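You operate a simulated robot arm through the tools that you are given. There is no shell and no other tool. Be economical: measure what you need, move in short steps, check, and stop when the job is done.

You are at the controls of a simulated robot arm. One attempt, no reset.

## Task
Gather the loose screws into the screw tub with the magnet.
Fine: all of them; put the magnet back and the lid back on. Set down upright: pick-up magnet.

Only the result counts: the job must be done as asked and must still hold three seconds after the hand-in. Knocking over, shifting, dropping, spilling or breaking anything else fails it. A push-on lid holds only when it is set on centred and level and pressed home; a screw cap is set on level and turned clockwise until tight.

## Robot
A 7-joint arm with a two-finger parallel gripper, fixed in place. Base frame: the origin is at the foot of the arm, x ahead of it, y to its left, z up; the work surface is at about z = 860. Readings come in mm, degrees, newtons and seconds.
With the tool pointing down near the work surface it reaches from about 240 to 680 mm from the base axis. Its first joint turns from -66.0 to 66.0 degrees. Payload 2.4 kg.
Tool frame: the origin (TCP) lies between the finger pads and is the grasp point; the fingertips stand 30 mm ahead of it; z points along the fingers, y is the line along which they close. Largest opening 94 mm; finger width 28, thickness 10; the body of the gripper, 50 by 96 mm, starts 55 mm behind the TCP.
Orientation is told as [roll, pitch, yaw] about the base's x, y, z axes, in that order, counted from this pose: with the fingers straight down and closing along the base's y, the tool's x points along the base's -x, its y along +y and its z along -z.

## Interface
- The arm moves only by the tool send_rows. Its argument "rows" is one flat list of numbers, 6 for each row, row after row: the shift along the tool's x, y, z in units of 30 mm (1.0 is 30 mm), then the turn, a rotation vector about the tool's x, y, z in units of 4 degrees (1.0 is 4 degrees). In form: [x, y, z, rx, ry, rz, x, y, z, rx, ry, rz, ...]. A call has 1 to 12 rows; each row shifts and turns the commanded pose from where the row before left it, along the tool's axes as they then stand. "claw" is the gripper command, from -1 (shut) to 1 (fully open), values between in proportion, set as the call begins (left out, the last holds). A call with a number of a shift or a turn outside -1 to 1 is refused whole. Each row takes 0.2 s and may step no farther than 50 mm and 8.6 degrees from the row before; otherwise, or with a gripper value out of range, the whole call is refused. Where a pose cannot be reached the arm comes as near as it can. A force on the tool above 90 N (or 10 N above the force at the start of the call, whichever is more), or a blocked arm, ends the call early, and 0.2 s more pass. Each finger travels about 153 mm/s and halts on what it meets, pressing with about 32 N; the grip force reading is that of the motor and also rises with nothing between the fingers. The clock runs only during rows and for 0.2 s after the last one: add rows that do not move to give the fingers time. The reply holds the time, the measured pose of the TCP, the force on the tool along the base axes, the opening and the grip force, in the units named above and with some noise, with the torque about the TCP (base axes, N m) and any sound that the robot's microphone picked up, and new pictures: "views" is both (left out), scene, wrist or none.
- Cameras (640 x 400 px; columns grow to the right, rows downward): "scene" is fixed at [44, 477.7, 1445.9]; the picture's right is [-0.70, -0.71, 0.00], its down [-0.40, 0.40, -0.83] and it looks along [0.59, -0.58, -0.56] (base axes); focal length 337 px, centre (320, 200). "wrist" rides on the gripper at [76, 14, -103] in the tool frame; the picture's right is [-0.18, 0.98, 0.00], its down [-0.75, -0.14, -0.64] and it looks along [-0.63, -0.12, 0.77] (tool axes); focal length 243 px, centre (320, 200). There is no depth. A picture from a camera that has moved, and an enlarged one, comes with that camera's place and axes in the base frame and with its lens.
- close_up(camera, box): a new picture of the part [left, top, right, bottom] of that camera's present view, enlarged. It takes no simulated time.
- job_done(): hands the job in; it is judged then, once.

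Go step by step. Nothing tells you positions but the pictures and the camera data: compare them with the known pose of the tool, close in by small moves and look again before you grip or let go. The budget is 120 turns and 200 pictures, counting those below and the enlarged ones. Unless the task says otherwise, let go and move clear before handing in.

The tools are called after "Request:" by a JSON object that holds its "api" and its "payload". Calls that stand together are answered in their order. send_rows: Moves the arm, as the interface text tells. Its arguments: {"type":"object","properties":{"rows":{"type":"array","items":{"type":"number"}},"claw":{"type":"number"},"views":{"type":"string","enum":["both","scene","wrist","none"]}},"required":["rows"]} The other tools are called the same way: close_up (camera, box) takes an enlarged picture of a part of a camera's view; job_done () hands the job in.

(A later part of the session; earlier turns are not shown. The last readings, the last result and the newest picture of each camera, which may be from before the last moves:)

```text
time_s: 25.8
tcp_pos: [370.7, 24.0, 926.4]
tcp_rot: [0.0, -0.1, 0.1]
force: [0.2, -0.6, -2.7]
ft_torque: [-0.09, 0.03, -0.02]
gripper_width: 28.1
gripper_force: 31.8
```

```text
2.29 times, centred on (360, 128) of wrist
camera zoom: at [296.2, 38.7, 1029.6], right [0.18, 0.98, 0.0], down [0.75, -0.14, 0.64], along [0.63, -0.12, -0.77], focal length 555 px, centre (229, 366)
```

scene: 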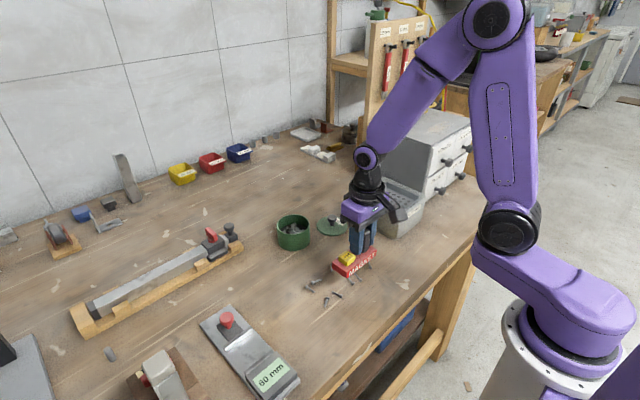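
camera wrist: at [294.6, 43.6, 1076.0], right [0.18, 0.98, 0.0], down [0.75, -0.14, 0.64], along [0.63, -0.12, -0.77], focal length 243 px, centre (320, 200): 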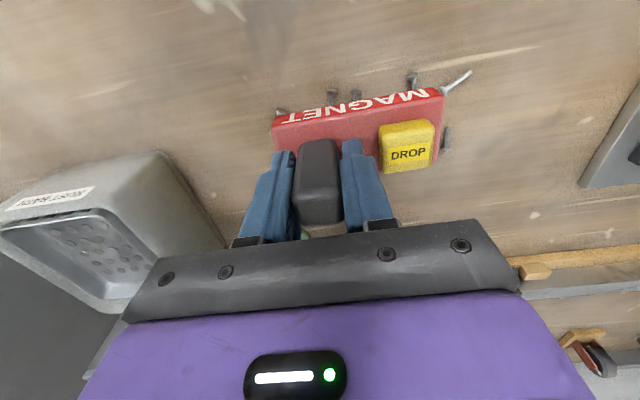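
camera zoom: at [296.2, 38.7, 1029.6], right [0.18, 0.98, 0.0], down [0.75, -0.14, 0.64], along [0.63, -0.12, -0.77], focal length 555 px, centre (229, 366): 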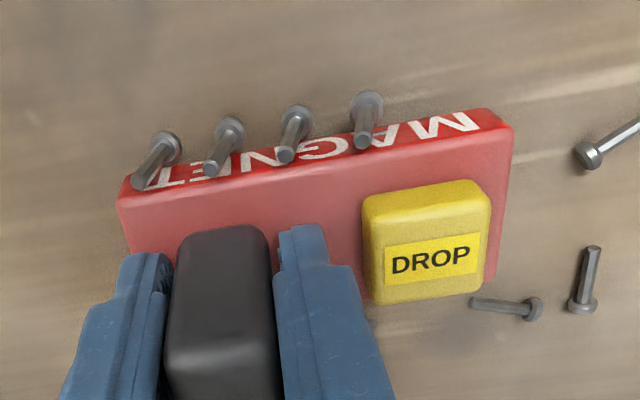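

Interesting: four screws (D, E, F, I) jumped onto the front side face of the magnet, hanging upright and evenly spaced. I lift and carry these four to the tub, with the screw line aimed over the opening.

Request:
{"api": "send_rows", "payload": {"rows": [0, 0, -0.5, 0, 0, 0, 0, 0, -0.9, 0, 0, 0, 0, 0, -0.9, 0, 0, 0, 0, 0, -0.85, 0, 0, 0, 0, 0, 0, 0, 0, 0], "views": "none"}}

Request:
{"api": "close_up", "payload": {"camera": "scene", "box": [290, 180, 420, 312]}}

Request:
{"api": "close_up", "payload": {"camera": "wrist", "box": [220, 40, 500, 215]}}

```text
time_s: 27.0
tcp_pos: [370.6, 25.2, 1019.5]
tcp_rot: [0.0, 0.0, 0.0]
force: [-0.5, 0.0, -2.5]
ft_torque: [-0.07, 0.01, -0.03]
gripper_width: 28.0
gripper_force: 31.5
```

```text
3.03 times, centred on (355, 246) of scene
camera zoom: at [44.1, 477.7, 1445.9], right [-0.7, -0.71, 0.0], down [-0.4, 0.4, -0.83], along [0.59, -0.58, -0.56], focal length 1022 px, centre (214, 61)
```

zoom: 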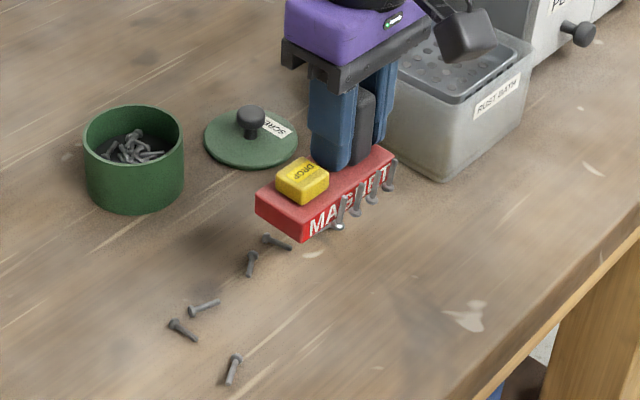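

```text
2.29 times, centred on (360, 128) of wrist
camera zoom: at [295.4, 39.1, 1124.0], right [0.18, 0.98, 0.0], down [0.75, -0.14, 0.64], along [0.63, -0.12, -0.77], focal length 555 px, centre (229, 366)
```

zoom: 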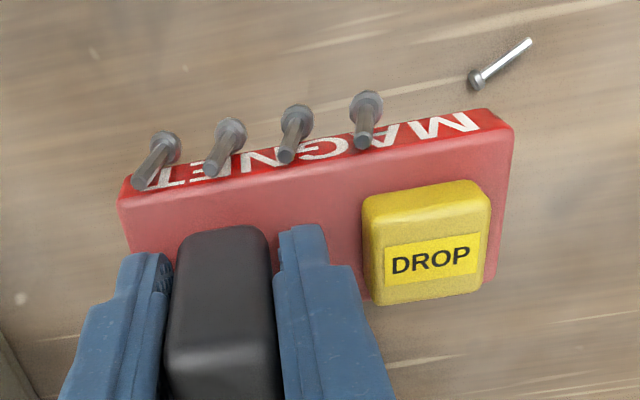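

Four screws are held firmly. I carry them over the tub at safe height.

Request:
{"api": "send_rows", "payload": {"rows": [-0.888, 0.07, 0, 0, 0, 0, -0.888, 0.07, 0, 0, 0, 0, -0.888, 0.07, 0, 0, 0, 0, -0.888, 0.07, 0, 0, 0, 0, -0.888, 0.07, 0, 0, 0, 0, -0.888, 0.07, 0, 0, 0, 0, -0.888, 0.07, 0, 0, 0, 0, -0.888, 0.07, 0, 0, 0, 0, 0, 0, 0, 0, 0, 0]}}

Request:
{"api": "close_up", "payload": {"camera": "scene", "box": [240, 150, 350, 270]}}

Request:
{"api": "close_up", "payload": {"camera": "wrist", "box": [220, 40, 500, 215]}}

```text
time_s: 29.0
tcp_pos: [583.2, 40.3, 1020.4]
tcp_rot: [0.0, 0.0, 0.0]
force: [0.0, -0.2, -3.2]
ft_torque: [-0.09, 0.01, -0.01]
gripper_width: 28.2
gripper_force: 31.8
camera wrist: at [509.1, 55.6, 1123.3], right [0.18, 0.98, 0.0], down [0.75, -0.14, 0.64], along [0.63, -0.12, -0.77], focal length 243 px, centre (320, 200)
```

scene: 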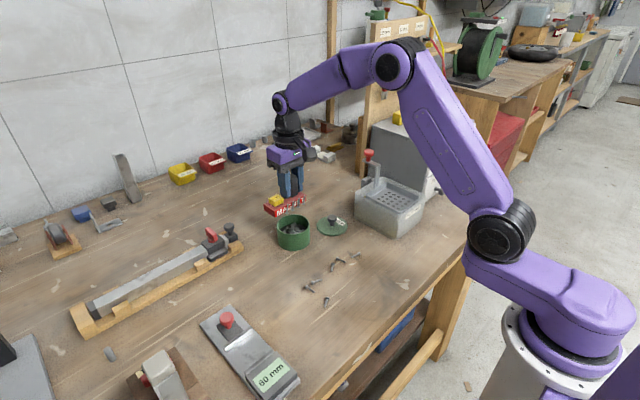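
wrist: 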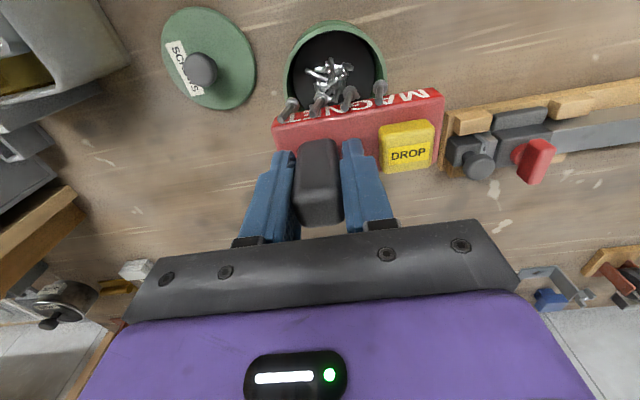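

```text
3.33 times, centred on (295, 210) of scene
camera zoom: at [44.1, 477.7, 1445.9], right [-0.7, -0.71, 0.0], down [-0.4, 0.4, -0.83], along [0.59, -0.58, -0.56], focal length 1124 px, centre (403, 167)
```

zoom: 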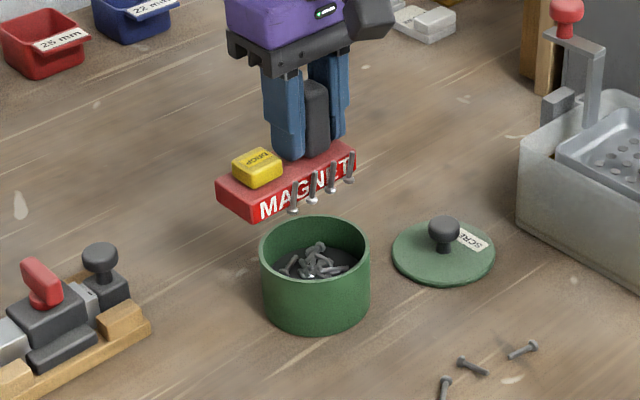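

```text
2.29 times, centred on (360, 128) of wrist
camera zoom: at [509.1, 55.6, 1123.3], right [0.18, 0.98, 0.0], down [0.75, -0.14, 0.64], along [0.63, -0.12, -0.77], focal length 555 px, centre (229, 366)
```

zoom: 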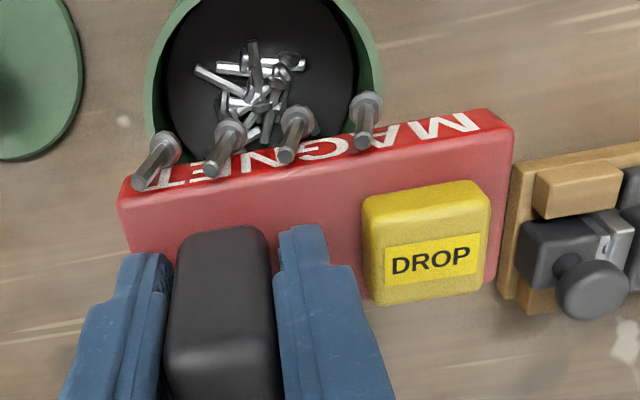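

The screw line appears over the near half of the tub opening. I lower to just above the rim to check alignment.

Request:
{"api": "send_rows", "payload": {"rows": [0, 0.05, 0.6, 0, 0, 0, 0, 0, 0.6, 0, 0, 0, 0, 0, 0, 0, 0, 0], "views": "none"}}

Request:
{"api": "close_up", "payload": {"camera": "scene", "box": [250, 180, 330, 260]}}

Request:
{"api": "close_up", "payload": {"camera": "wrist", "box": [220, 20, 480, 195]}}

```text
time_s: 29.8
tcp_pos: [584.6, 42.9, 984.3]
tcp_rot: [0.0, -0.1, -0.1]
force: [-0.1, -0.1, -3.3]
ft_torque: [-0.04, -0.04, -0.05]
gripper_width: 28.2
gripper_force: 31.9
```

```text
5.00 times, centred on (290, 220) of scene
camera zoom: at [44.1, 477.7, 1445.9], right [-0.7, -0.71, 0.0], down [-0.4, 0.4, -0.83], along [0.59, -0.58, -0.56], focal length 1686 px, centre (470, 100)
```

zoom: 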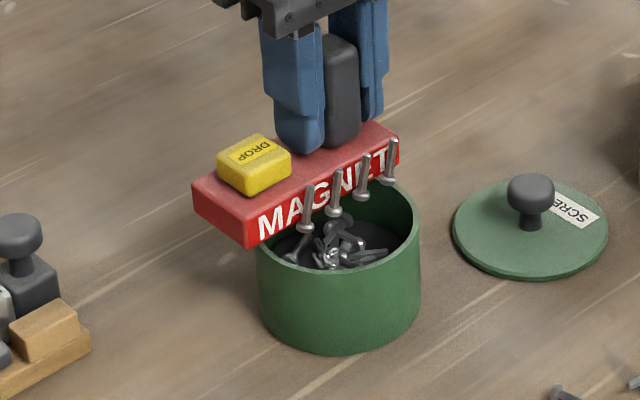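

```text
2.29 times, centred on (350, 108) of wrist
camera zoom: at [508.7, 57.2, 1087.5], right [0.18, 0.98, 0.0], down [0.75, -0.14, 0.64], along [0.63, -0.12, -0.77], focal length 555 px, centre (251, 411)
```

zoom: 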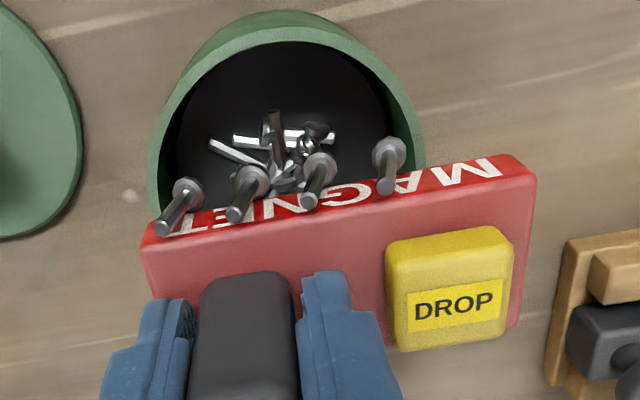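

The four heads span almost the whole inner width, so I need precise centring. I zoom in more.

Request:
{"api": "close_up", "payload": {"camera": "wrist", "box": [275, 25, 415, 120]}}

Request:
{"api": "close_up", "payload": {"camera": "scene", "box": [272, 200, 312, 240]}}

```text
4.21 times, centred on (345, 72) of wrist
camera zoom: at [508.7, 57.2, 1087.5], right [0.18, 0.98, 0.0], down [0.75, -0.14, 0.64], along [0.63, -0.12, -0.77], focal length 1022 px, centre (215, 737)
```

zoom: 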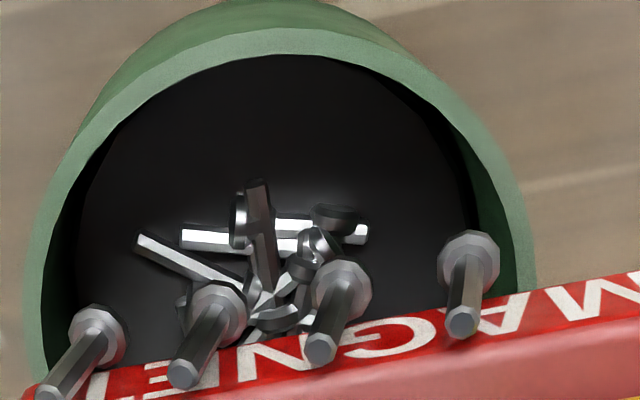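

```text
10.00 times, centred on (292, 220) of scene
camera zoom: at [44.1, 477.7, 1445.9], right [-0.7, -0.71, 0.0], down [-0.4, 0.4, -0.83], along [0.59, -0.58, -0.56], focal length 3372 px, centre (600, 0)
```

zoom: 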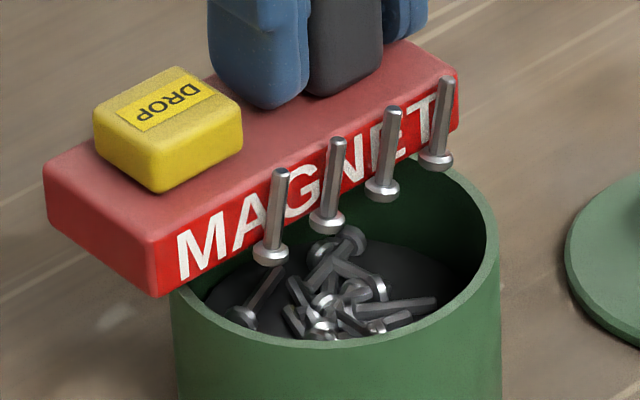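

Wrist view shows the screws centred in y, with the line ~8 mm toward the near side, which leaves clearance. I lower gently until the bar meets the rim.

Request:
{"api": "send_rows", "payload": {"rows": [-0.06, 0, 0.25, 0, 0, 0, 0, 0, 0, 0, 0, 0], "views": "none"}}

Request:
{"api": "close_up", "payload": {"camera": "scene", "box": [272, 200, 312, 240]}}

Request:
{"api": "close_up", "payload": {"camera": "wrist", "box": [275, 15, 415, 110]}}

```text
time_s: 30.4
tcp_pos: [587.0, 42.5, 976.8]
tcp_rot: [0.0, 0.1, 0.0]
force: [-0.6, 0.2, -2.8]
ft_torque: [-0.02, 0.01, -0.03]
gripper_width: 28.2
gripper_force: 31.7
```

```text
10.00 times, centred on (292, 220) of scene
camera zoom: at [44.1, 477.7, 1445.9], right [-0.7, -0.71, 0.0], down [-0.4, 0.4, -0.83], along [0.59, -0.58, -0.56], focal length 3372 px, centre (600, 0)
```

zoom: 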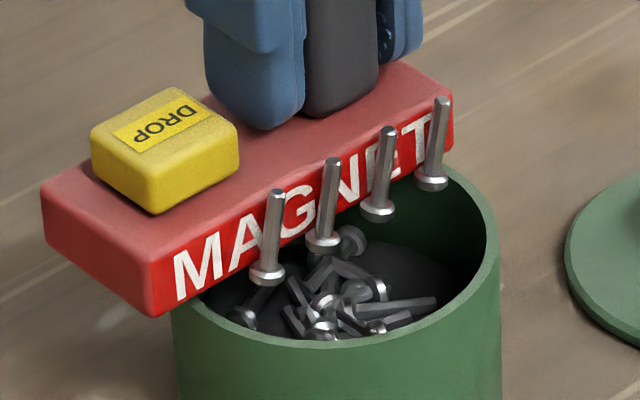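

```text
4.21 times, centred on (345, 62) of wrist
camera zoom: at [510.5, 57.3, 1080.1], right [0.18, 0.98, 0.0], down [0.75, -0.14, 0.64], along [0.63, -0.12, -0.77], focal length 1022 px, centre (215, 779)
```

zoom: 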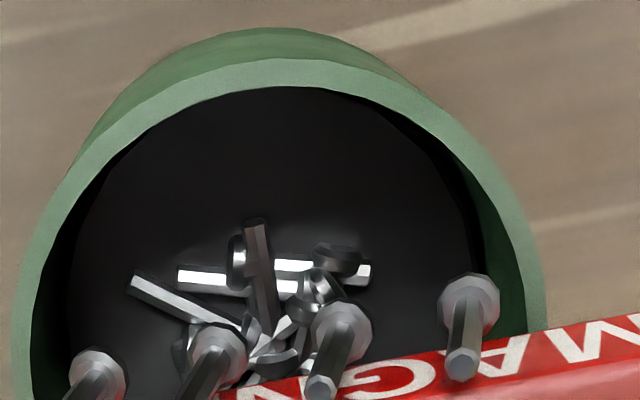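

Clearances on both sides look good. I lower in small steps until contact.

Request:
{"api": "send_rows", "payload": {"rows": [0, 0, 0.12, 0, 0, 0, 0, 0, 0, 0, 0, 0], "views": "none"}}

Request:
{"api": "send_rows", "payload": {"rows": [0, 0, 0.08, 0, 0, 0, 0, 0, 0, 0, 0, 0], "views": "none"}}

Request:
{"api": "close_up", "payload": {"camera": "scene", "box": [272, 200, 312, 240]}}

```text
time_s: 31.0
tcp_pos: [585.6, 44.0, 973.4]
tcp_rot: [0.0, 0.1, 0.0]
force: [-1.0, 0.9, -3.3]
ft_torque: [-0.09, -0.03, 0.02]
gripper_width: 27.9
gripper_force: 31.9
```

```text
time_s: 31.6
tcp_pos: [586.3, 43.6, 970.3]
tcp_rot: [0.0, 0.0, -0.1]
force: [0.1, -0.1, -3.9]
ft_torque: [-0.08, -0.01, 0.01]
gripper_width: 28.1
gripper_force: 32.3
```

```text
10.00 times, centred on (292, 220) of scene
camera zoom: at [44.1, 477.7, 1445.9], right [-0.7, -0.71, 0.0], down [-0.4, 0.4, -0.83], along [0.59, -0.58, -0.56], focal length 3372 px, centre (600, 0)
```

zoom: 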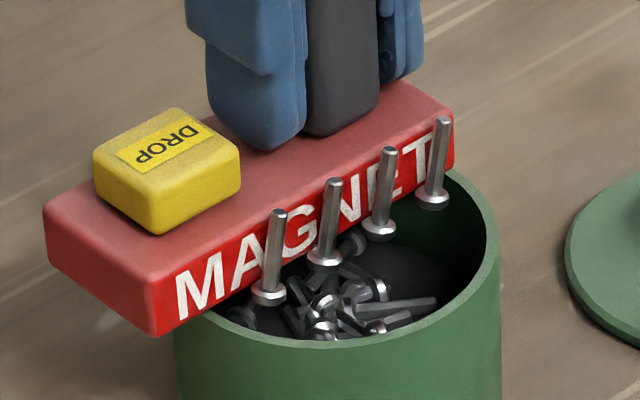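

Request:
{"api": "send_rows", "payload": {"rows": [0, 0, 0.07, 0, 0, 0, 0, 0, 0, 0, 0, 0], "views": "none"}}

Request:
{"api": "send_rows", "payload": {"rows": [0, 0, 0.07, 0, 0, 0, 0, 0, 0, 0, 0, 0], "views": "none"}}

Request:
{"api": "close_up", "payload": {"camera": "scene", "box": [272, 200, 312, 240]}}

```text
time_s: 32.2
tcp_pos: [584.9, 42.9, 968.8]
tcp_rot: [0.0, 0.0, 0.0]
force: [0.0, 0.5, -3.4]
ft_torque: [-0.06, 0.0, -0.06]
gripper_width: 28.1
gripper_force: 32.2
```

```text
time_s: 32.8
tcp_pos: [585.4, 42.9, 966.8]
tcp_rot: [0.0, -0.1, 0.1]
force: [-1.8, -0.9, 3.3]
ft_torque: [0.16, 0.0, 0.09]
gripper_width: 27.9
gripper_force: 32.2
```

```text
10.00 times, centred on (292, 220) of scene
camera zoom: at [43.9, 477.7, 1445.9], right [-0.7, -0.71, 0.0], down [-0.4, 0.4, -0.83], along [0.59, -0.58, -0.56], focal length 3372 px, centre (600, 0)
```

zoom: 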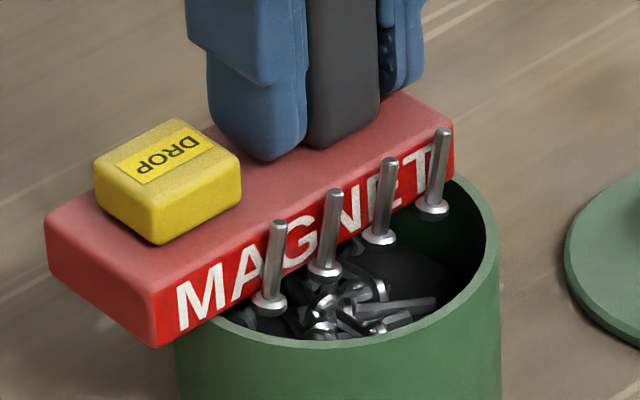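

Contact at TCP z 967 with the bar resting on the rim. I open the fingers to let it rest, staying around the handle.

Request:
{"api": "send_rows", "payload": {"rows": [0, 0, 0, 0, 0, 0, 0, 0, 0, 0, 0, 0], "claw": -0.19, "views": "none"}}

Request:
{"api": "close_up", "payload": {"camera": "scene", "box": [260, 190, 320, 250]}}

Request:
{"api": "close_up", "payload": {"camera": "wrist", "box": [220, 20, 480, 195]}}

```text
time_s: 33.4
tcp_pos: [584.9, 42.8, 967.3]
tcp_rot: [0.0, 0.0, 0.0]
force: [-0.8, 0.2, 0.7]
ft_torque: [0.0, 0.0, 0.01]
gripper_width: 37.9
gripper_force: 0.0
```

```text
6.67 times, centred on (290, 220) of scene
camera zoom: at [44.0, 477.7, 1445.9], right [-0.7, -0.71, 0.0], down [-0.4, 0.4, -0.83], along [0.59, -0.58, -0.56], focal length 2248 px, centre (520, 67)
```

zoom: 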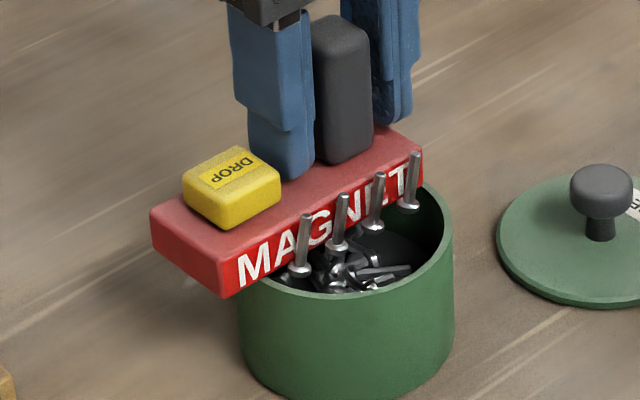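

```text
2.29 times, centred on (350, 108) of wrist
camera zoom: at [510.6, 57.1, 1070.0], right [0.18, 0.98, 0.0], down [0.75, -0.14, 0.64], along [0.63, -0.12, -0.77], focal length 555 px, centre (251, 411)
```

zoom: 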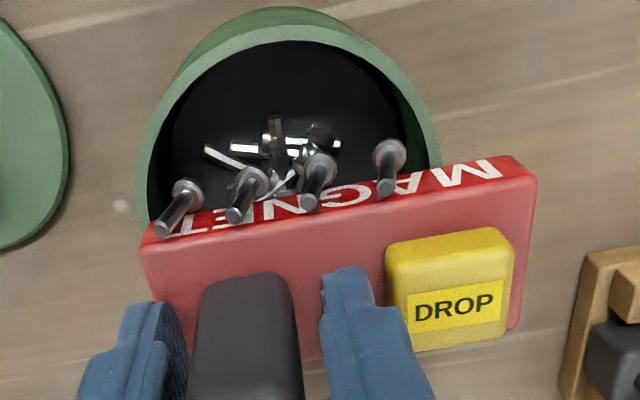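

It rests stably with all four screws inside the opening. I raise clear, close the fingers, and go above the inner part of the DROP button.

Request:
{"api": "send_rows", "payload": {"rows": [0, 0, -0.6, 0, 0, 0, 0, 0, -1, 0, 0, 0, 0, 0, -1, 0, 0, 0], "views": "none"}}

Request:
{"api": "send_rows", "payload": {"rows": [0.08, 0.7, 0, 0, 0, 0, 0.09, 0.7, 0, 0, 0, 0, 0, 0, 0.6, 0, 0, 0, 0, 0, 0.7, 0, 0, 0, 0, 0, 0, 0, 0, 0], "claw": -1, "views": "none"}}

Request:
{"api": "close_up", "payload": {"camera": "scene", "box": [250, 170, 330, 250]}}

Request:
{"api": "close_up", "payload": {"camera": "wrist", "box": [200, 20, 460, 195]}}

```text
time_s: 34.2
tcp_pos: [585.6, 42.1, 1044.4]
tcp_rot: [0.1, 0.0, -0.1]
force: [0.3, 0.2, 0.7]
ft_torque: [-0.02, -0.02, -0.03]
gripper_width: 38.1
gripper_force: 0.0
```

```text
time_s: 35.4
tcp_pos: [580.8, 84.3, 1006.1]
tcp_rot: [0.0, 0.1, 0.0]
force: [0.2, 0.0, -0.7]
ft_torque: [-0.03, 0.0, -0.04]
gripper_width: 0.1
gripper_force: 32.4
```

```text
5.00 times, centred on (290, 210) of scene
camera zoom: at [44.0, 477.7, 1445.9], right [-0.7, -0.71, 0.0], down [-0.4, 0.4, -0.83], along [0.59, -0.58, -0.56], focal length 1686 px, centre (470, 150)
```

zoom: 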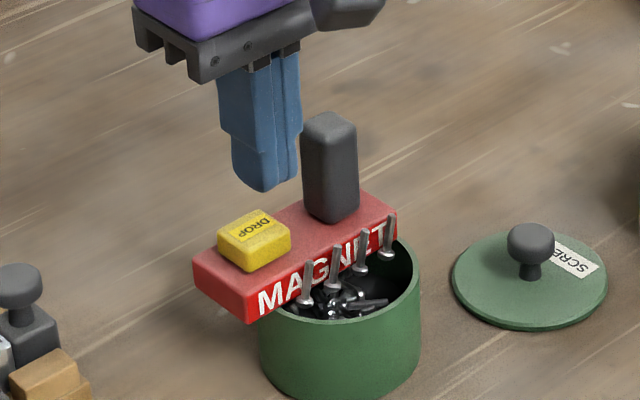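

```text
2.29 times, centred on (330, 108) of wrist
camera zoom: at [505.7, 98.8, 1109.6], right [0.18, 0.98, 0.0], down [0.75, -0.14, 0.64], along [0.63, -0.12, -0.77], focal length 555 px, centre (297, 411)
```

zoom: 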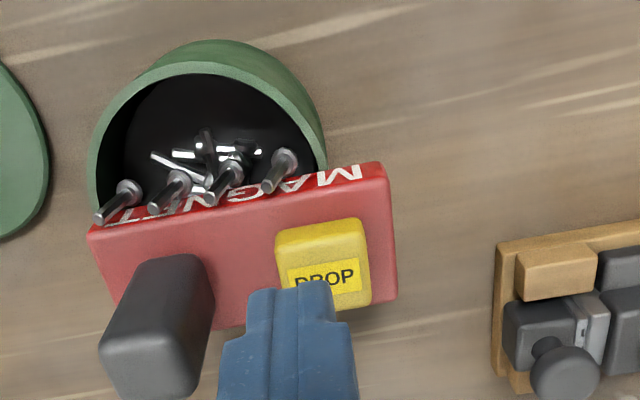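

The closed tips line up with the inner half of the button. I lower toward it and press in small steps.

Request:
{"api": "send_rows", "payload": {"rows": [0, 0, 0.5, 0, 0, 0, 0, 0, 0.4, 0, 0, 0, 0, 0, 0, 0, 0, 0], "views": "none"}}

Request:
{"api": "close_up", "payload": {"camera": "scene", "box": [260, 190, 320, 250]}}

```text
time_s: 36.2
tcp_pos: [581.7, 84.9, 980.7]
tcp_rot: [0.0, 0.0, 0.0]
force: [-0.3, 0.0, 2.1]
ft_torque: [0.0, -0.01, -0.01]
gripper_width: 0.1
gripper_force: 31.8
```

```text
6.67 times, centred on (290, 220) of scene
camera zoom: at [44.0, 477.7, 1445.9], right [-0.7, -0.71, 0.0], down [-0.4, 0.4, -0.83], along [0.59, -0.58, -0.56], focal length 2248 px, centre (520, 67)
```

zoom: 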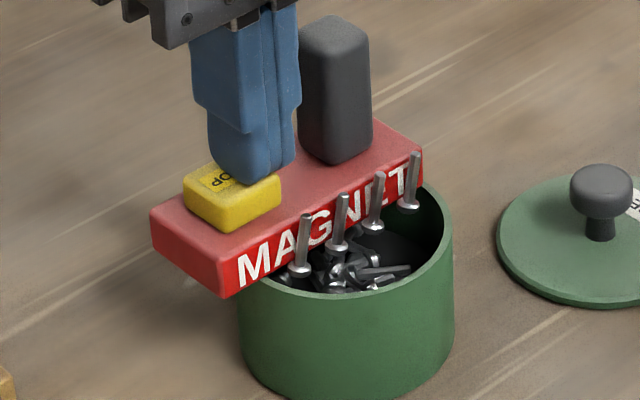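

Request:
{"api": "send_rows", "payload": {"rows": [0, 0, 0.08, 0, 0, 0, 0, 0, 0, 0, 0, 0], "views": "none"}}

Request:
{"api": "send_rows", "payload": {"rows": [0, 0, 0.06, 0, 0, 0, 0, 0, 0, 0, 0, 0], "views": "none"}}

Request:
{"api": "close_up", "payload": {"camera": "scene", "box": [260, 190, 320, 250]}}

```text
time_s: 36.8
tcp_pos: [580.2, 85.0, 977.3]
tcp_rot: [0.0, 0.1, 0.0]
force: [0.2, 0.9, 1.3]
ft_torque: [0.06, -0.01, -0.01]
gripper_width: 0.0
gripper_force: 32.8
```

```text
time_s: 37.4
tcp_pos: [581.4, 84.4, 974.6]
tcp_rot: [0.1, 0.0, 0.0]
force: [-0.4, 0.1, 2.6]
ft_torque: [0.02, -0.01, 0.0]
gripper_width: 0.0
gripper_force: 32.1
heard: click
```

```text
6.67 times, centred on (290, 220) of scene
camera zoom: at [44.0, 477.7, 1445.9], right [-0.7, -0.71, 0.0], down [-0.4, 0.4, -0.83], along [0.59, -0.58, -0.56], focal length 2248 px, centre (520, 67)
```

zoom: 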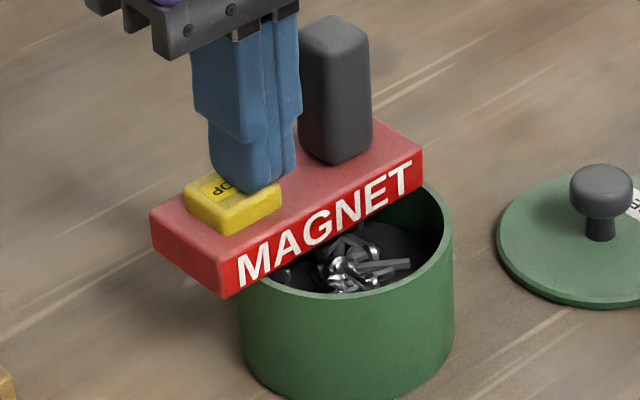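

A click, and the four screws dropped into the tub. I retreat upward and return over the handle.

Request:
{"api": "send_rows", "payload": {"rows": [0, 0, -0.4, 0, 0, 0, 0, 0, -1, 0, 0, 0, 0, 0, -0.95, 0, 0, 0, -0.08, -0.7, 0, 0, 0, 0, -0.08, -0.7, 0, 0, 0, 0], "views": "none"}}

Request:
{"api": "send_rows", "payload": {"rows": [0, 0, 0.4, 0, 0, 0, 0, 0, 0.4, 0, 0, 0, 0, 0, 0, 0, 0, 0], "claw": -0.19, "views": "none"}}

Request:
{"api": "close_up", "payload": {"camera": "scene", "box": [250, 170, 330, 250]}}

Request:
{"api": "close_up", "payload": {"camera": "wrist", "box": [220, 20, 480, 195]}}

```text
time_s: 38.6
tcp_pos: [585.2, 42.3, 1046.1]
tcp_rot: [0.0, 0.0, 0.0]
force: [0.6, 0.9, -0.2]
ft_torque: [-0.02, 0.01, -0.03]
gripper_width: 0.3
gripper_force: 31.8
```

```text
time_s: 39.4
tcp_pos: [585.1, 43.2, 1020.5]
tcp_rot: [0.0, 0.0, 0.0]
force: [0.0, 0.3, 0.0]
ft_torque: [0.03, 0.02, -0.01]
gripper_width: 38.1
gripper_force: 0.1
```

```text
5.00 times, centred on (290, 210) of scene
camera zoom: at [44.0, 477.7, 1445.9], right [-0.7, -0.71, 0.0], down [-0.4, 0.4, -0.83], along [0.59, -0.58, -0.56], focal length 1686 px, centre (470, 150)
```

zoom: 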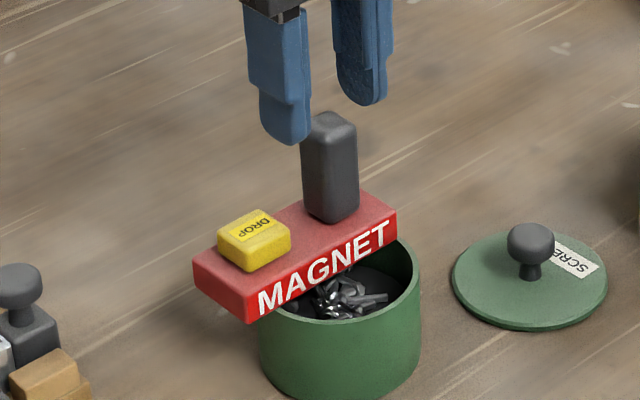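

```text
2.29 times, centred on (350, 108) of wrist
camera zoom: at [510.1, 56.9, 1123.8], right [0.18, 0.98, 0.0], down [0.75, -0.14, 0.64], along [0.63, -0.12, -0.77], focal length 555 px, centre (251, 411)
```

zoom: 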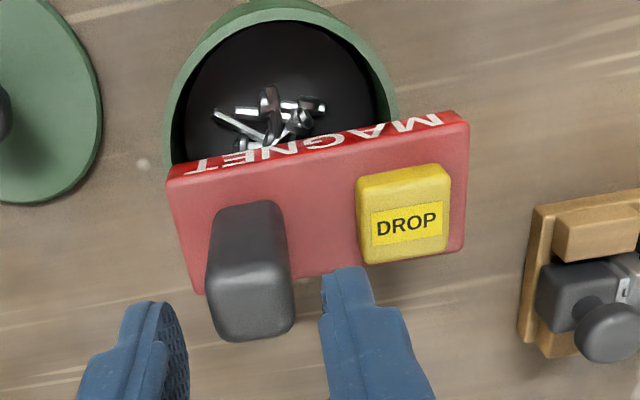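

The magnet stayed put. I re-grip the handle and lift it off the tub.

Request:
{"api": "send_rows", "payload": {"rows": [0, 0, 0.6, 0, 0, 0, 0, 0, 0.6, 0, 0, 0, 0, 0, 0.57, 0, 0, 0], "views": "none"}}

Request:
{"api": "send_rows", "payload": {"rows": [0, 0, 0, 0, 0, 0, 0, 0, 0, 0, 0, 0], "claw": -1, "views": "none"}}

Request:
{"api": "send_rows", "payload": {"rows": [0, 0, -0.3, 0, 0, 0, 0, 0, -0.6, 0, 0, 0, 0, 0, -0.6, 0, 0, 0, 0, 0, -0.7, 0, 0, 0]}}

Request:
{"api": "close_up", "payload": {"camera": "scene", "box": [250, 150, 350, 250]}}

```text
time_s: 40.2
tcp_pos: [584.6, 42.1, 967.9]
tcp_rot: [-0.1, 0.0, 0.1]
force: [-0.5, -0.1, 0.5]
ft_torque: [0.04, 0.01, -0.03]
gripper_width: 38.2
gripper_force: 0.0
```

```text
time_s: 40.8
tcp_pos: [585.1, 42.2, 967.8]
tcp_rot: [0.0, 0.0, 0.0]
force: [-0.3, 0.5, -0.2]
ft_torque: [-0.1, -0.05, -0.02]
gripper_width: 28.2
gripper_force: 32.2
```

```text
time_s: 41.8
tcp_pos: [585.0, 41.2, 1035.5]
tcp_rot: [0.0, 0.0, 0.0]
force: [0.1, -0.8, -2.9]
ft_torque: [-0.08, -0.01, 0.03]
gripper_width: 28.0
gripper_force: 32.1
camera wrist: at [510.4, 56.4, 1138.2], right [0.18, 0.98, 0.0], down [0.75, -0.14, 0.64], along [0.63, -0.12, -0.77], focal length 243 px, centre (320, 200)
```

scene: 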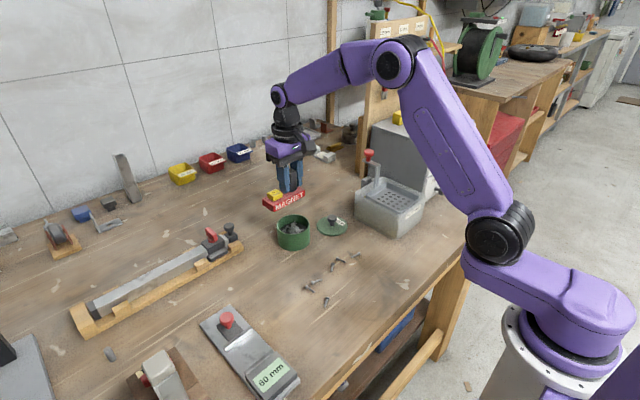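
wrist: 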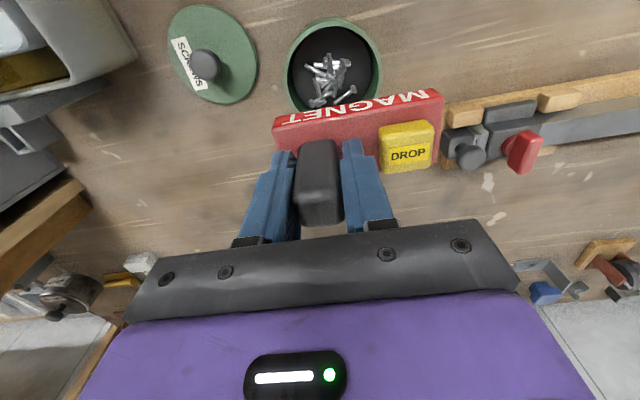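

```text
4.00 times, centred on (300, 200) of scene
camera zoom: at [44.1, 477.7, 1445.9], right [-0.7, -0.71, 0.0], down [-0.4, 0.4, -0.83], along [0.59, -0.58, -0.56], focal length 1349 px, centre (400, 200)
```

zoom: 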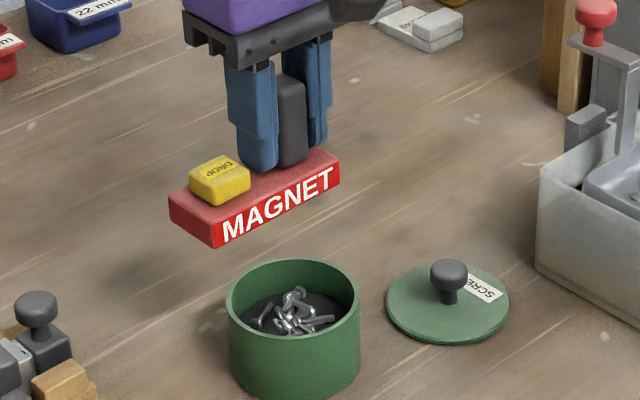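

Now to the next group A/B/C, around (428, 25).

Request:
{"api": "send_rows", "payload": {"rows": [0.872, -0.217, 0, 0, 0, 0, 0.872, -0.217, 0, 0, 0, 0, 0.872, -0.217, 0, 0, 0, 0, 0.872, -0.217, 0, 0, 0, 0, 0.872, -0.217, 0, 0, 0, 0, 0.872, -0.217, 0, 0, 0, 0, 0, 0, 0.9, 0, 0, 0, 0, 0, 0.9, 0, 0, 0, 0, 0, 0, 0, 0, 0], "views": "none"}}

Request:
{"api": "close_up", "payload": {"camera": "scene", "box": [290, 210, 400, 312]}}

Request:
{"api": "close_up", "payload": {"camera": "wrist", "box": [220, 20, 480, 195]}}

```text
time_s: 43.8
tcp_pos: [426.4, 3.4, 978.9]
tcp_rot: [0.0, 0.0, 0.0]
force: [1.4, 1.3, -2.7]
ft_torque: [-0.05, -0.02, -0.04]
gripper_width: 28.2
gripper_force: 32.2
```

```text
3.92 times, centred on (345, 261) of scene
camera zoom: at [44.1, 477.7, 1445.9], right [-0.7, -0.71, 0.0], down [-0.4, 0.4, -0.83], along [0.59, -0.58, -0.56], focal length 1322 px, centre (222, -39)
```

zoom: 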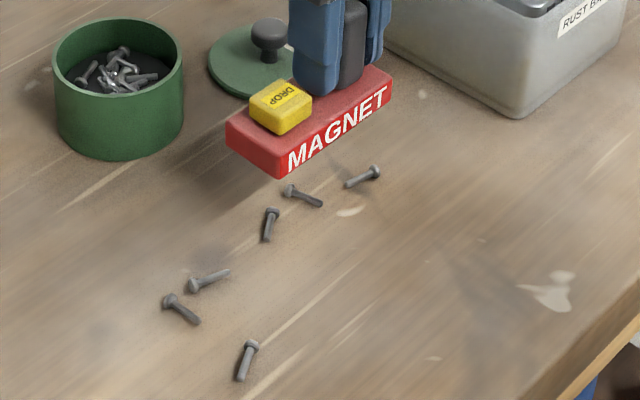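

```text
2.29 times, centred on (350, 108) of wrist
camera zoom: at [352.3, 18.0, 1082.8], right [0.18, 0.98, 0.0], down [0.75, -0.14, 0.64], along [0.63, -0.12, -0.77], focal length 555 px, centre (251, 411)
```

zoom: 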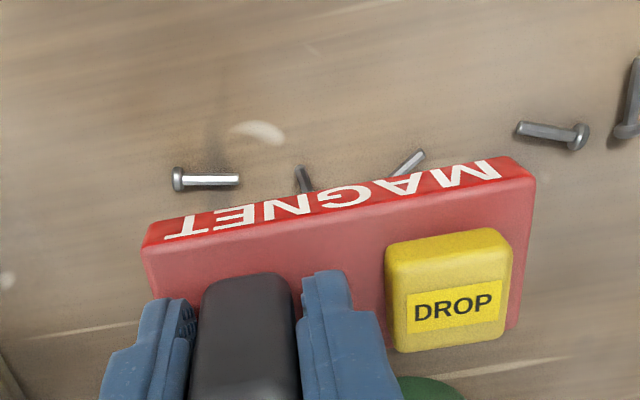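

The three screws A, B, C lie beneath and no others nearby. I lower to the same height that worked before.

Request:
{"api": "send_rows", "payload": {"rows": [0, 0, 0.5, 0, 0, 0, 0, 0, 0.6, 0, 0, 0, 0, 0, 0.6, 0, 0, 0, 0, 0, 0, 0, 0, 0], "views": "none"}}

Request:
{"api": "close_up", "payload": {"camera": "scene", "box": [290, 210, 400, 312]}}

Request:
{"api": "close_up", "payload": {"camera": "wrist", "box": [220, 20, 480, 195]}}

```text
time_s: 44.8
tcp_pos: [427.3, 4.5, 929.4]
tcp_rot: [0.0, 0.1, 0.0]
force: [0.1, -0.6, -3.2]
ft_torque: [-0.06, -0.01, 0.01]
gripper_width: 28.3
gripper_force: 31.9
```

```text
3.92 times, centred on (345, 261) of scene
camera zoom: at [44.1, 477.7, 1445.9], right [-0.7, -0.71, 0.0], down [-0.4, 0.4, -0.83], along [0.59, -0.58, -0.56], focal length 1322 px, centre (222, -39)
```

zoom: 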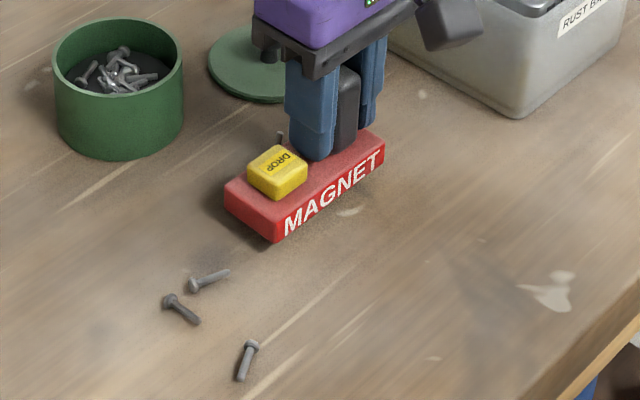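

```text
2.29 times, centred on (350, 108) of wrist
camera zoom: at [353.0, 18.2, 1032.0], right [0.18, 0.98, 0.0], down [0.75, -0.14, 0.64], along [0.63, -0.12, -0.77], focal length 555 px, centre (251, 411)
```

zoom: 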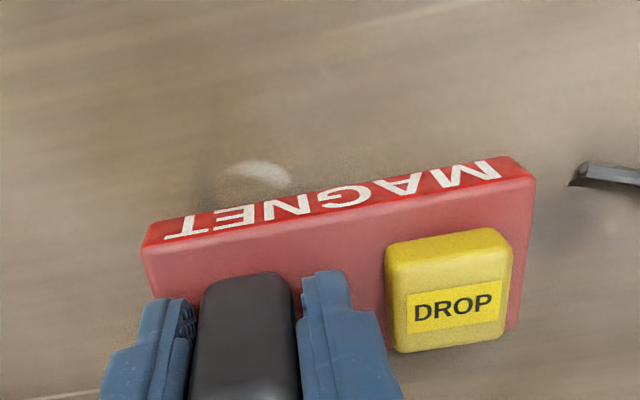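

The screws jumped to the back side this time; one tip shows behind the button. I lift and check from the scene camera.

Request:
{"api": "send_rows", "payload": {"rows": [0, 0, -0.7, 0, 0, 0, 0, 0, -0.9, 0, 0, 0, 0, 0, -0.9, 0, 0, 0, 0, 0, -0.75, 0, 0, 0, 0, 0, 0, 0, 0, 0], "views": "none"}}

Request:
{"api": "close_up", "payload": {"camera": "scene", "box": [300, 180, 380, 260]}}

Request:
{"api": "close_up", "payload": {"camera": "scene", "box": [290, 210, 400, 312]}}

```text
time_s: 46.0
tcp_pos: [427.3, 3.3, 1027.4]
tcp_rot: [0.0, 0.0, 0.0]
force: [0.5, 0.4, -2.5]
ft_torque: [-0.08, 0.02, 0.0]
gripper_width: 28.2
gripper_force: 32.2
```

```text
5.00 times, centred on (340, 220) of scene
camera zoom: at [44.1, 477.7, 1445.9], right [-0.7, -0.71, 0.0], down [-0.4, 0.4, -0.83], along [0.59, -0.58, -0.56], focal length 1686 px, centre (220, 100)
```

zoom: 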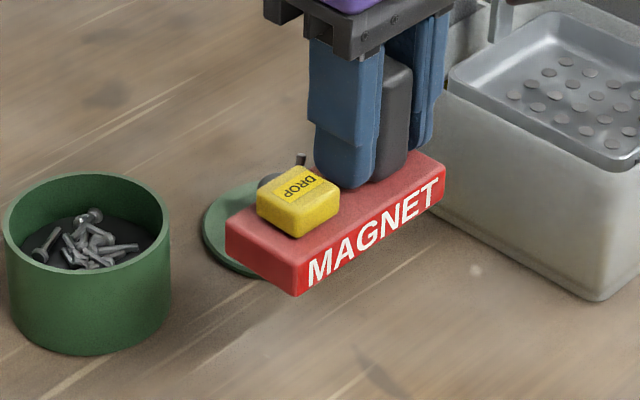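

```text
3.92 times, centred on (345, 261) of scene
camera zoom: at [44.1, 477.7, 1445.9], right [-0.7, -0.71, 0.0], down [-0.4, 0.4, -0.83], along [0.59, -0.58, -0.56], focal length 1322 px, centre (222, -39)
```

zoom: 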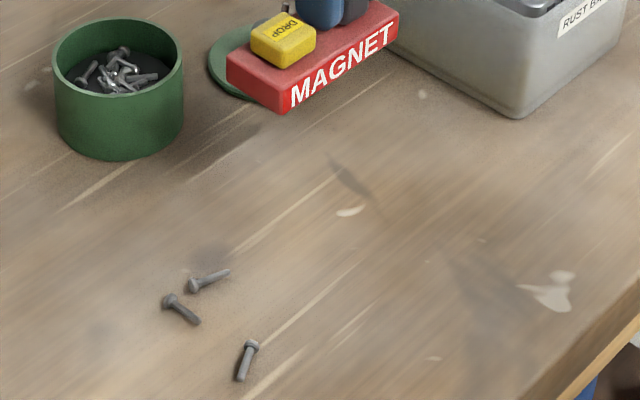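

All three are off the table but hidden on the back face. I rotate the tool 90° so the back faces the scene camera.

Request:
{"api": "send_rows", "payload": {"rows": [0, 0, 0, 0, 0, -1, 0, 0, 0, 0, 0, -1, 0, 0, 0, 0, 0, -1, 0, 0, 0, 0, 0, -1, 0, 0, 0, 0, 0, -1, 0, 0, 0, 0, 0, -1, 0, 0, 0, 0, 0, -1, 0, 0, 0, 0, 0, -1, 0, 0, 0, 0, 0, -1, 0, 0, 0, 0, 0, -1, 0, 0, 0, 0, 0, -1, 0, 0, 0, 0, 0, -1], "views": "scene"}}

Request:
{"api": "send_rows", "payload": {"rows": [0, 0, 0, 0, 0, -1, 0, 0, 0, 0, 0, -1, 0, 0, 0, 0, 0, -1, 0, 0, 0, 0, 0, -1, 0, 0, 0, 0, 0, -1, 0, 0, 0, 0, 0, -1, 0, 0, 0, 0, 0, -1, 0, 0, 0, 0, 0, -1, 0, 0, 0, 0, 0, -1, 0, 0, 0, 0, 0, -1, 0, 0, 0, 0, 0, -0.5, 0, 0, 0, 0, 0, 0], "views": "scene"}}

Request:
{"api": "close_up", "payload": {"camera": "scene", "box": [290, 180, 400, 270]}}

```text
time_s: 48.6
tcp_pos: [427.8, 2.4, 1027.8]
tcp_rot: [0.0, 0.0, 48.0]
force: [0.6, -0.1, -2.4]
ft_torque: [-0.02, -0.06, 0.01]
gripper_width: 28.3
gripper_force: 31.8
```

scene: 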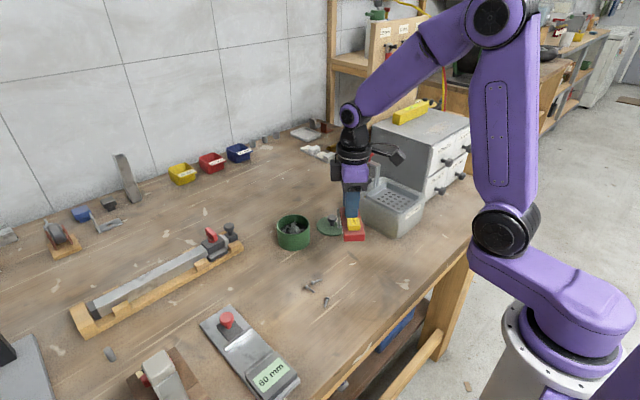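

```text
time_s: 51.2
tcp_pos: [427.4, 3.5, 1026.8]
tcp_rot: [0.1, 0.0, 90.1]
force: [-0.3, 0.2, -2.4]
ft_torque: [0.0, -0.07, -0.04]
gripper_width: 28.1
gripper_force: 32.7
```

scene: 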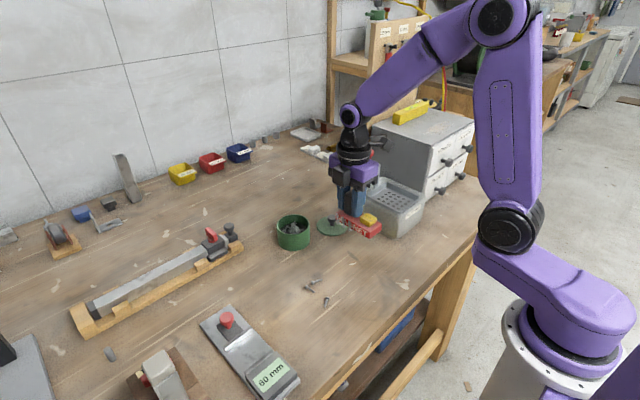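

```text
4.44 times, centred on (345, 225) of scene
camera zoom: at [44.1, 477.7, 1445.9], right [-0.7, -0.71, 0.0], down [-0.4, 0.4, -0.83], along [0.59, -0.58, -0.56], focal length 1499 px, centre (209, 89)
```

zoom: 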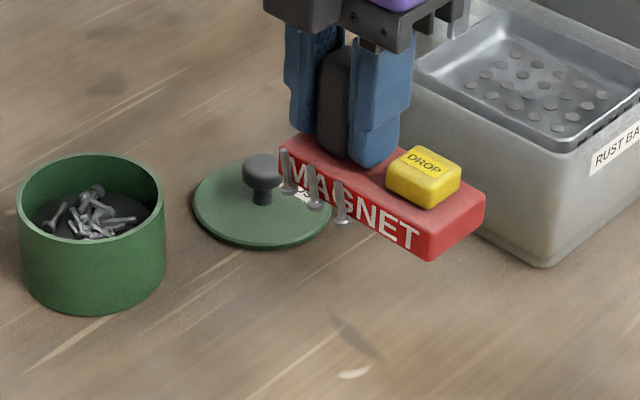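

Three screws hang on the back at the handle end. I carry them over the tub in this orientation, with the target TCP at (582, 40).

Request:
{"api": "send_rows", "payload": {"rows": [-0.206, -0.861, 0, 0, 0, 0, -0.206, -0.861, 0, 0, 0, 0, -0.206, -0.861, 0, 0, 0, 0, -0.206, -0.861, 0, 0, 0, 0, -0.206, -0.861, 0, 0, 0, 0, -0.206, -0.861, 0, 0, 0, 0, 0, 0, 0.7, 0, 0, 0, 0, 0, 0.7, 0, 0, 0, 0, 0, 0, 0, 0, 0], "views": "wrist"}}

Request:
{"api": "close_up", "payload": {"camera": "scene", "box": [260, 180, 330, 250]}}

```text
time_s: 53.2
tcp_pos: [581.8, 40.3, 983.9]
tcp_rot: [0.0, 0.0, 90.0]
force: [0.2, -0.2, -2.6]
ft_torque: [-0.01, -0.06, -0.01]
gripper_width: 28.0
gripper_force: 31.5
camera wrist: at [569.7, -35.2, 1087.7], right [-0.98, 0.18, 0.0], down [0.14, 0.75, 0.64], along [0.12, 0.63, -0.77], focal length 243 px, centre (320, 200)
```

wrist: 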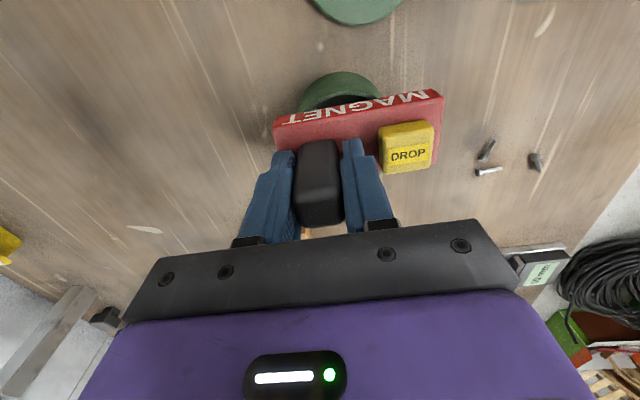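

```text
5.71 times, centred on (295, 215) of scene
camera zoom: at [44.1, 477.7, 1445.9], right [-0.7, -0.71, 0.0], down [-0.4, 0.4, -0.83], along [0.59, -0.58, -0.56], focal length 1927 px, centre (463, 114)
```

zoom: 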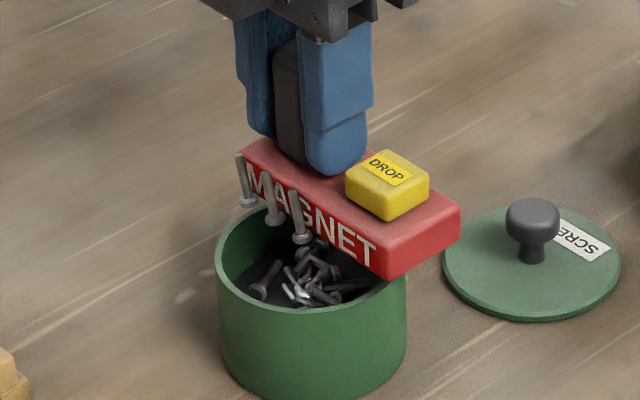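

The outermost head is close to the rim, so I shift 4 mm toward the base and lower a bit.

Request:
{"api": "send_rows", "payload": {"rows": [0.02, 0.143, 0, 0, 0, 0, 0, 0, 0.22, 0, 0, 0, 0, 0, 0, 0, 0, 0], "views": "none"}}

Request:
{"api": "close_up", "payload": {"camera": "scene", "box": [265, 200, 315, 250]}}

Request:
{"api": "close_up", "payload": {"camera": "wrist", "box": [250, 40, 450, 175]}}

```text
time_s: 54.0
tcp_pos: [578.2, 39.3, 978.6]
tcp_rot: [0.1, 0.0, 90.1]
force: [0.7, -0.6, -3.4]
ft_torque: [-0.01, -0.07, 0.0]
gripper_width: 28.5
gripper_force: 32.0
```

```text
8.00 times, centred on (290, 225) of scene
camera zoom: at [44.1, 477.7, 1445.9], right [-0.7, -0.71, 0.0], down [-0.4, 0.4, -0.83], along [0.59, -0.58, -0.56], focal length 2698 px, centre (560, 0)
```

zoom: 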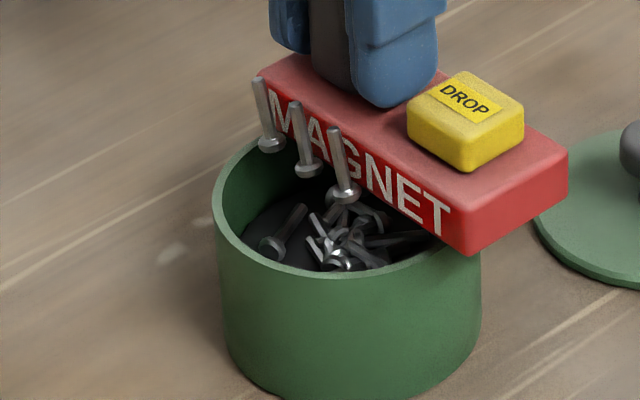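

```text
2.96 times, centred on (350, 108) of wrist
camera zoom: at [565.6, -36.0, 1081.0], right [-0.98, 0.18, 0.0], down [0.14, 0.75, 0.64], along [0.12, 0.63, -0.77], focal length 719 px, centre (231, 474)
```

zoom: 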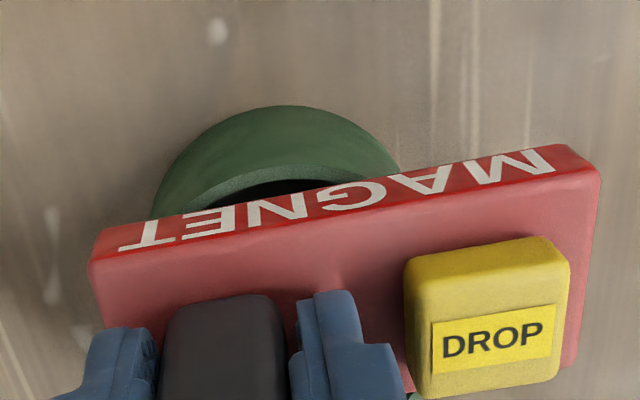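

Clearance looks good. I lower to the rim.

Request:
{"api": "send_rows", "payload": {"rows": [0, 0, 0.15, 0, 0, 0, 0, 0, 0.12, 0, 0, 0, 0, 0, 0, 0, 0, 0], "views": "none"}}

Request:
{"api": "send_rows", "payload": {"rows": [0, 0, 0.09, 0, 0, 0, 0, 0, 0, 0, 0, 0], "views": "none"}}

Request:
{"api": "close_up", "payload": {"camera": "scene", "box": [265, 200, 315, 250]}}

```text
time_s: 54.8
tcp_pos: [579.5, 40.4, 969.9]
tcp_rot: [0.0, 0.0, 90.0]
force: [0.1, 0.1, -3.0]
ft_torque: [-0.01, -0.06, 0.03]
gripper_width: 28.2
gripper_force: 31.9
```

```text
time_s: 55.4
tcp_pos: [577.7, 41.2, 968.3]
tcp_rot: [0.0, 0.0, 90.0]
force: [-0.2, -0.3, 3.9]
ft_torque: [0.08, 0.25, 0.03]
gripper_width: 28.4
gripper_force: 31.5
```

```text
8.00 times, centred on (290, 225) of scene
camera zoom: at [44.0, 477.7, 1445.9], right [-0.7, -0.71, 0.0], down [-0.4, 0.4, -0.83], along [0.59, -0.58, -0.56], focal length 2698 px, centre (560, 0)
```

zoom: 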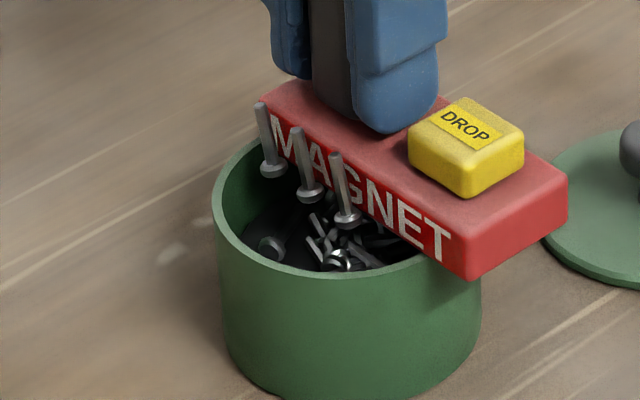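

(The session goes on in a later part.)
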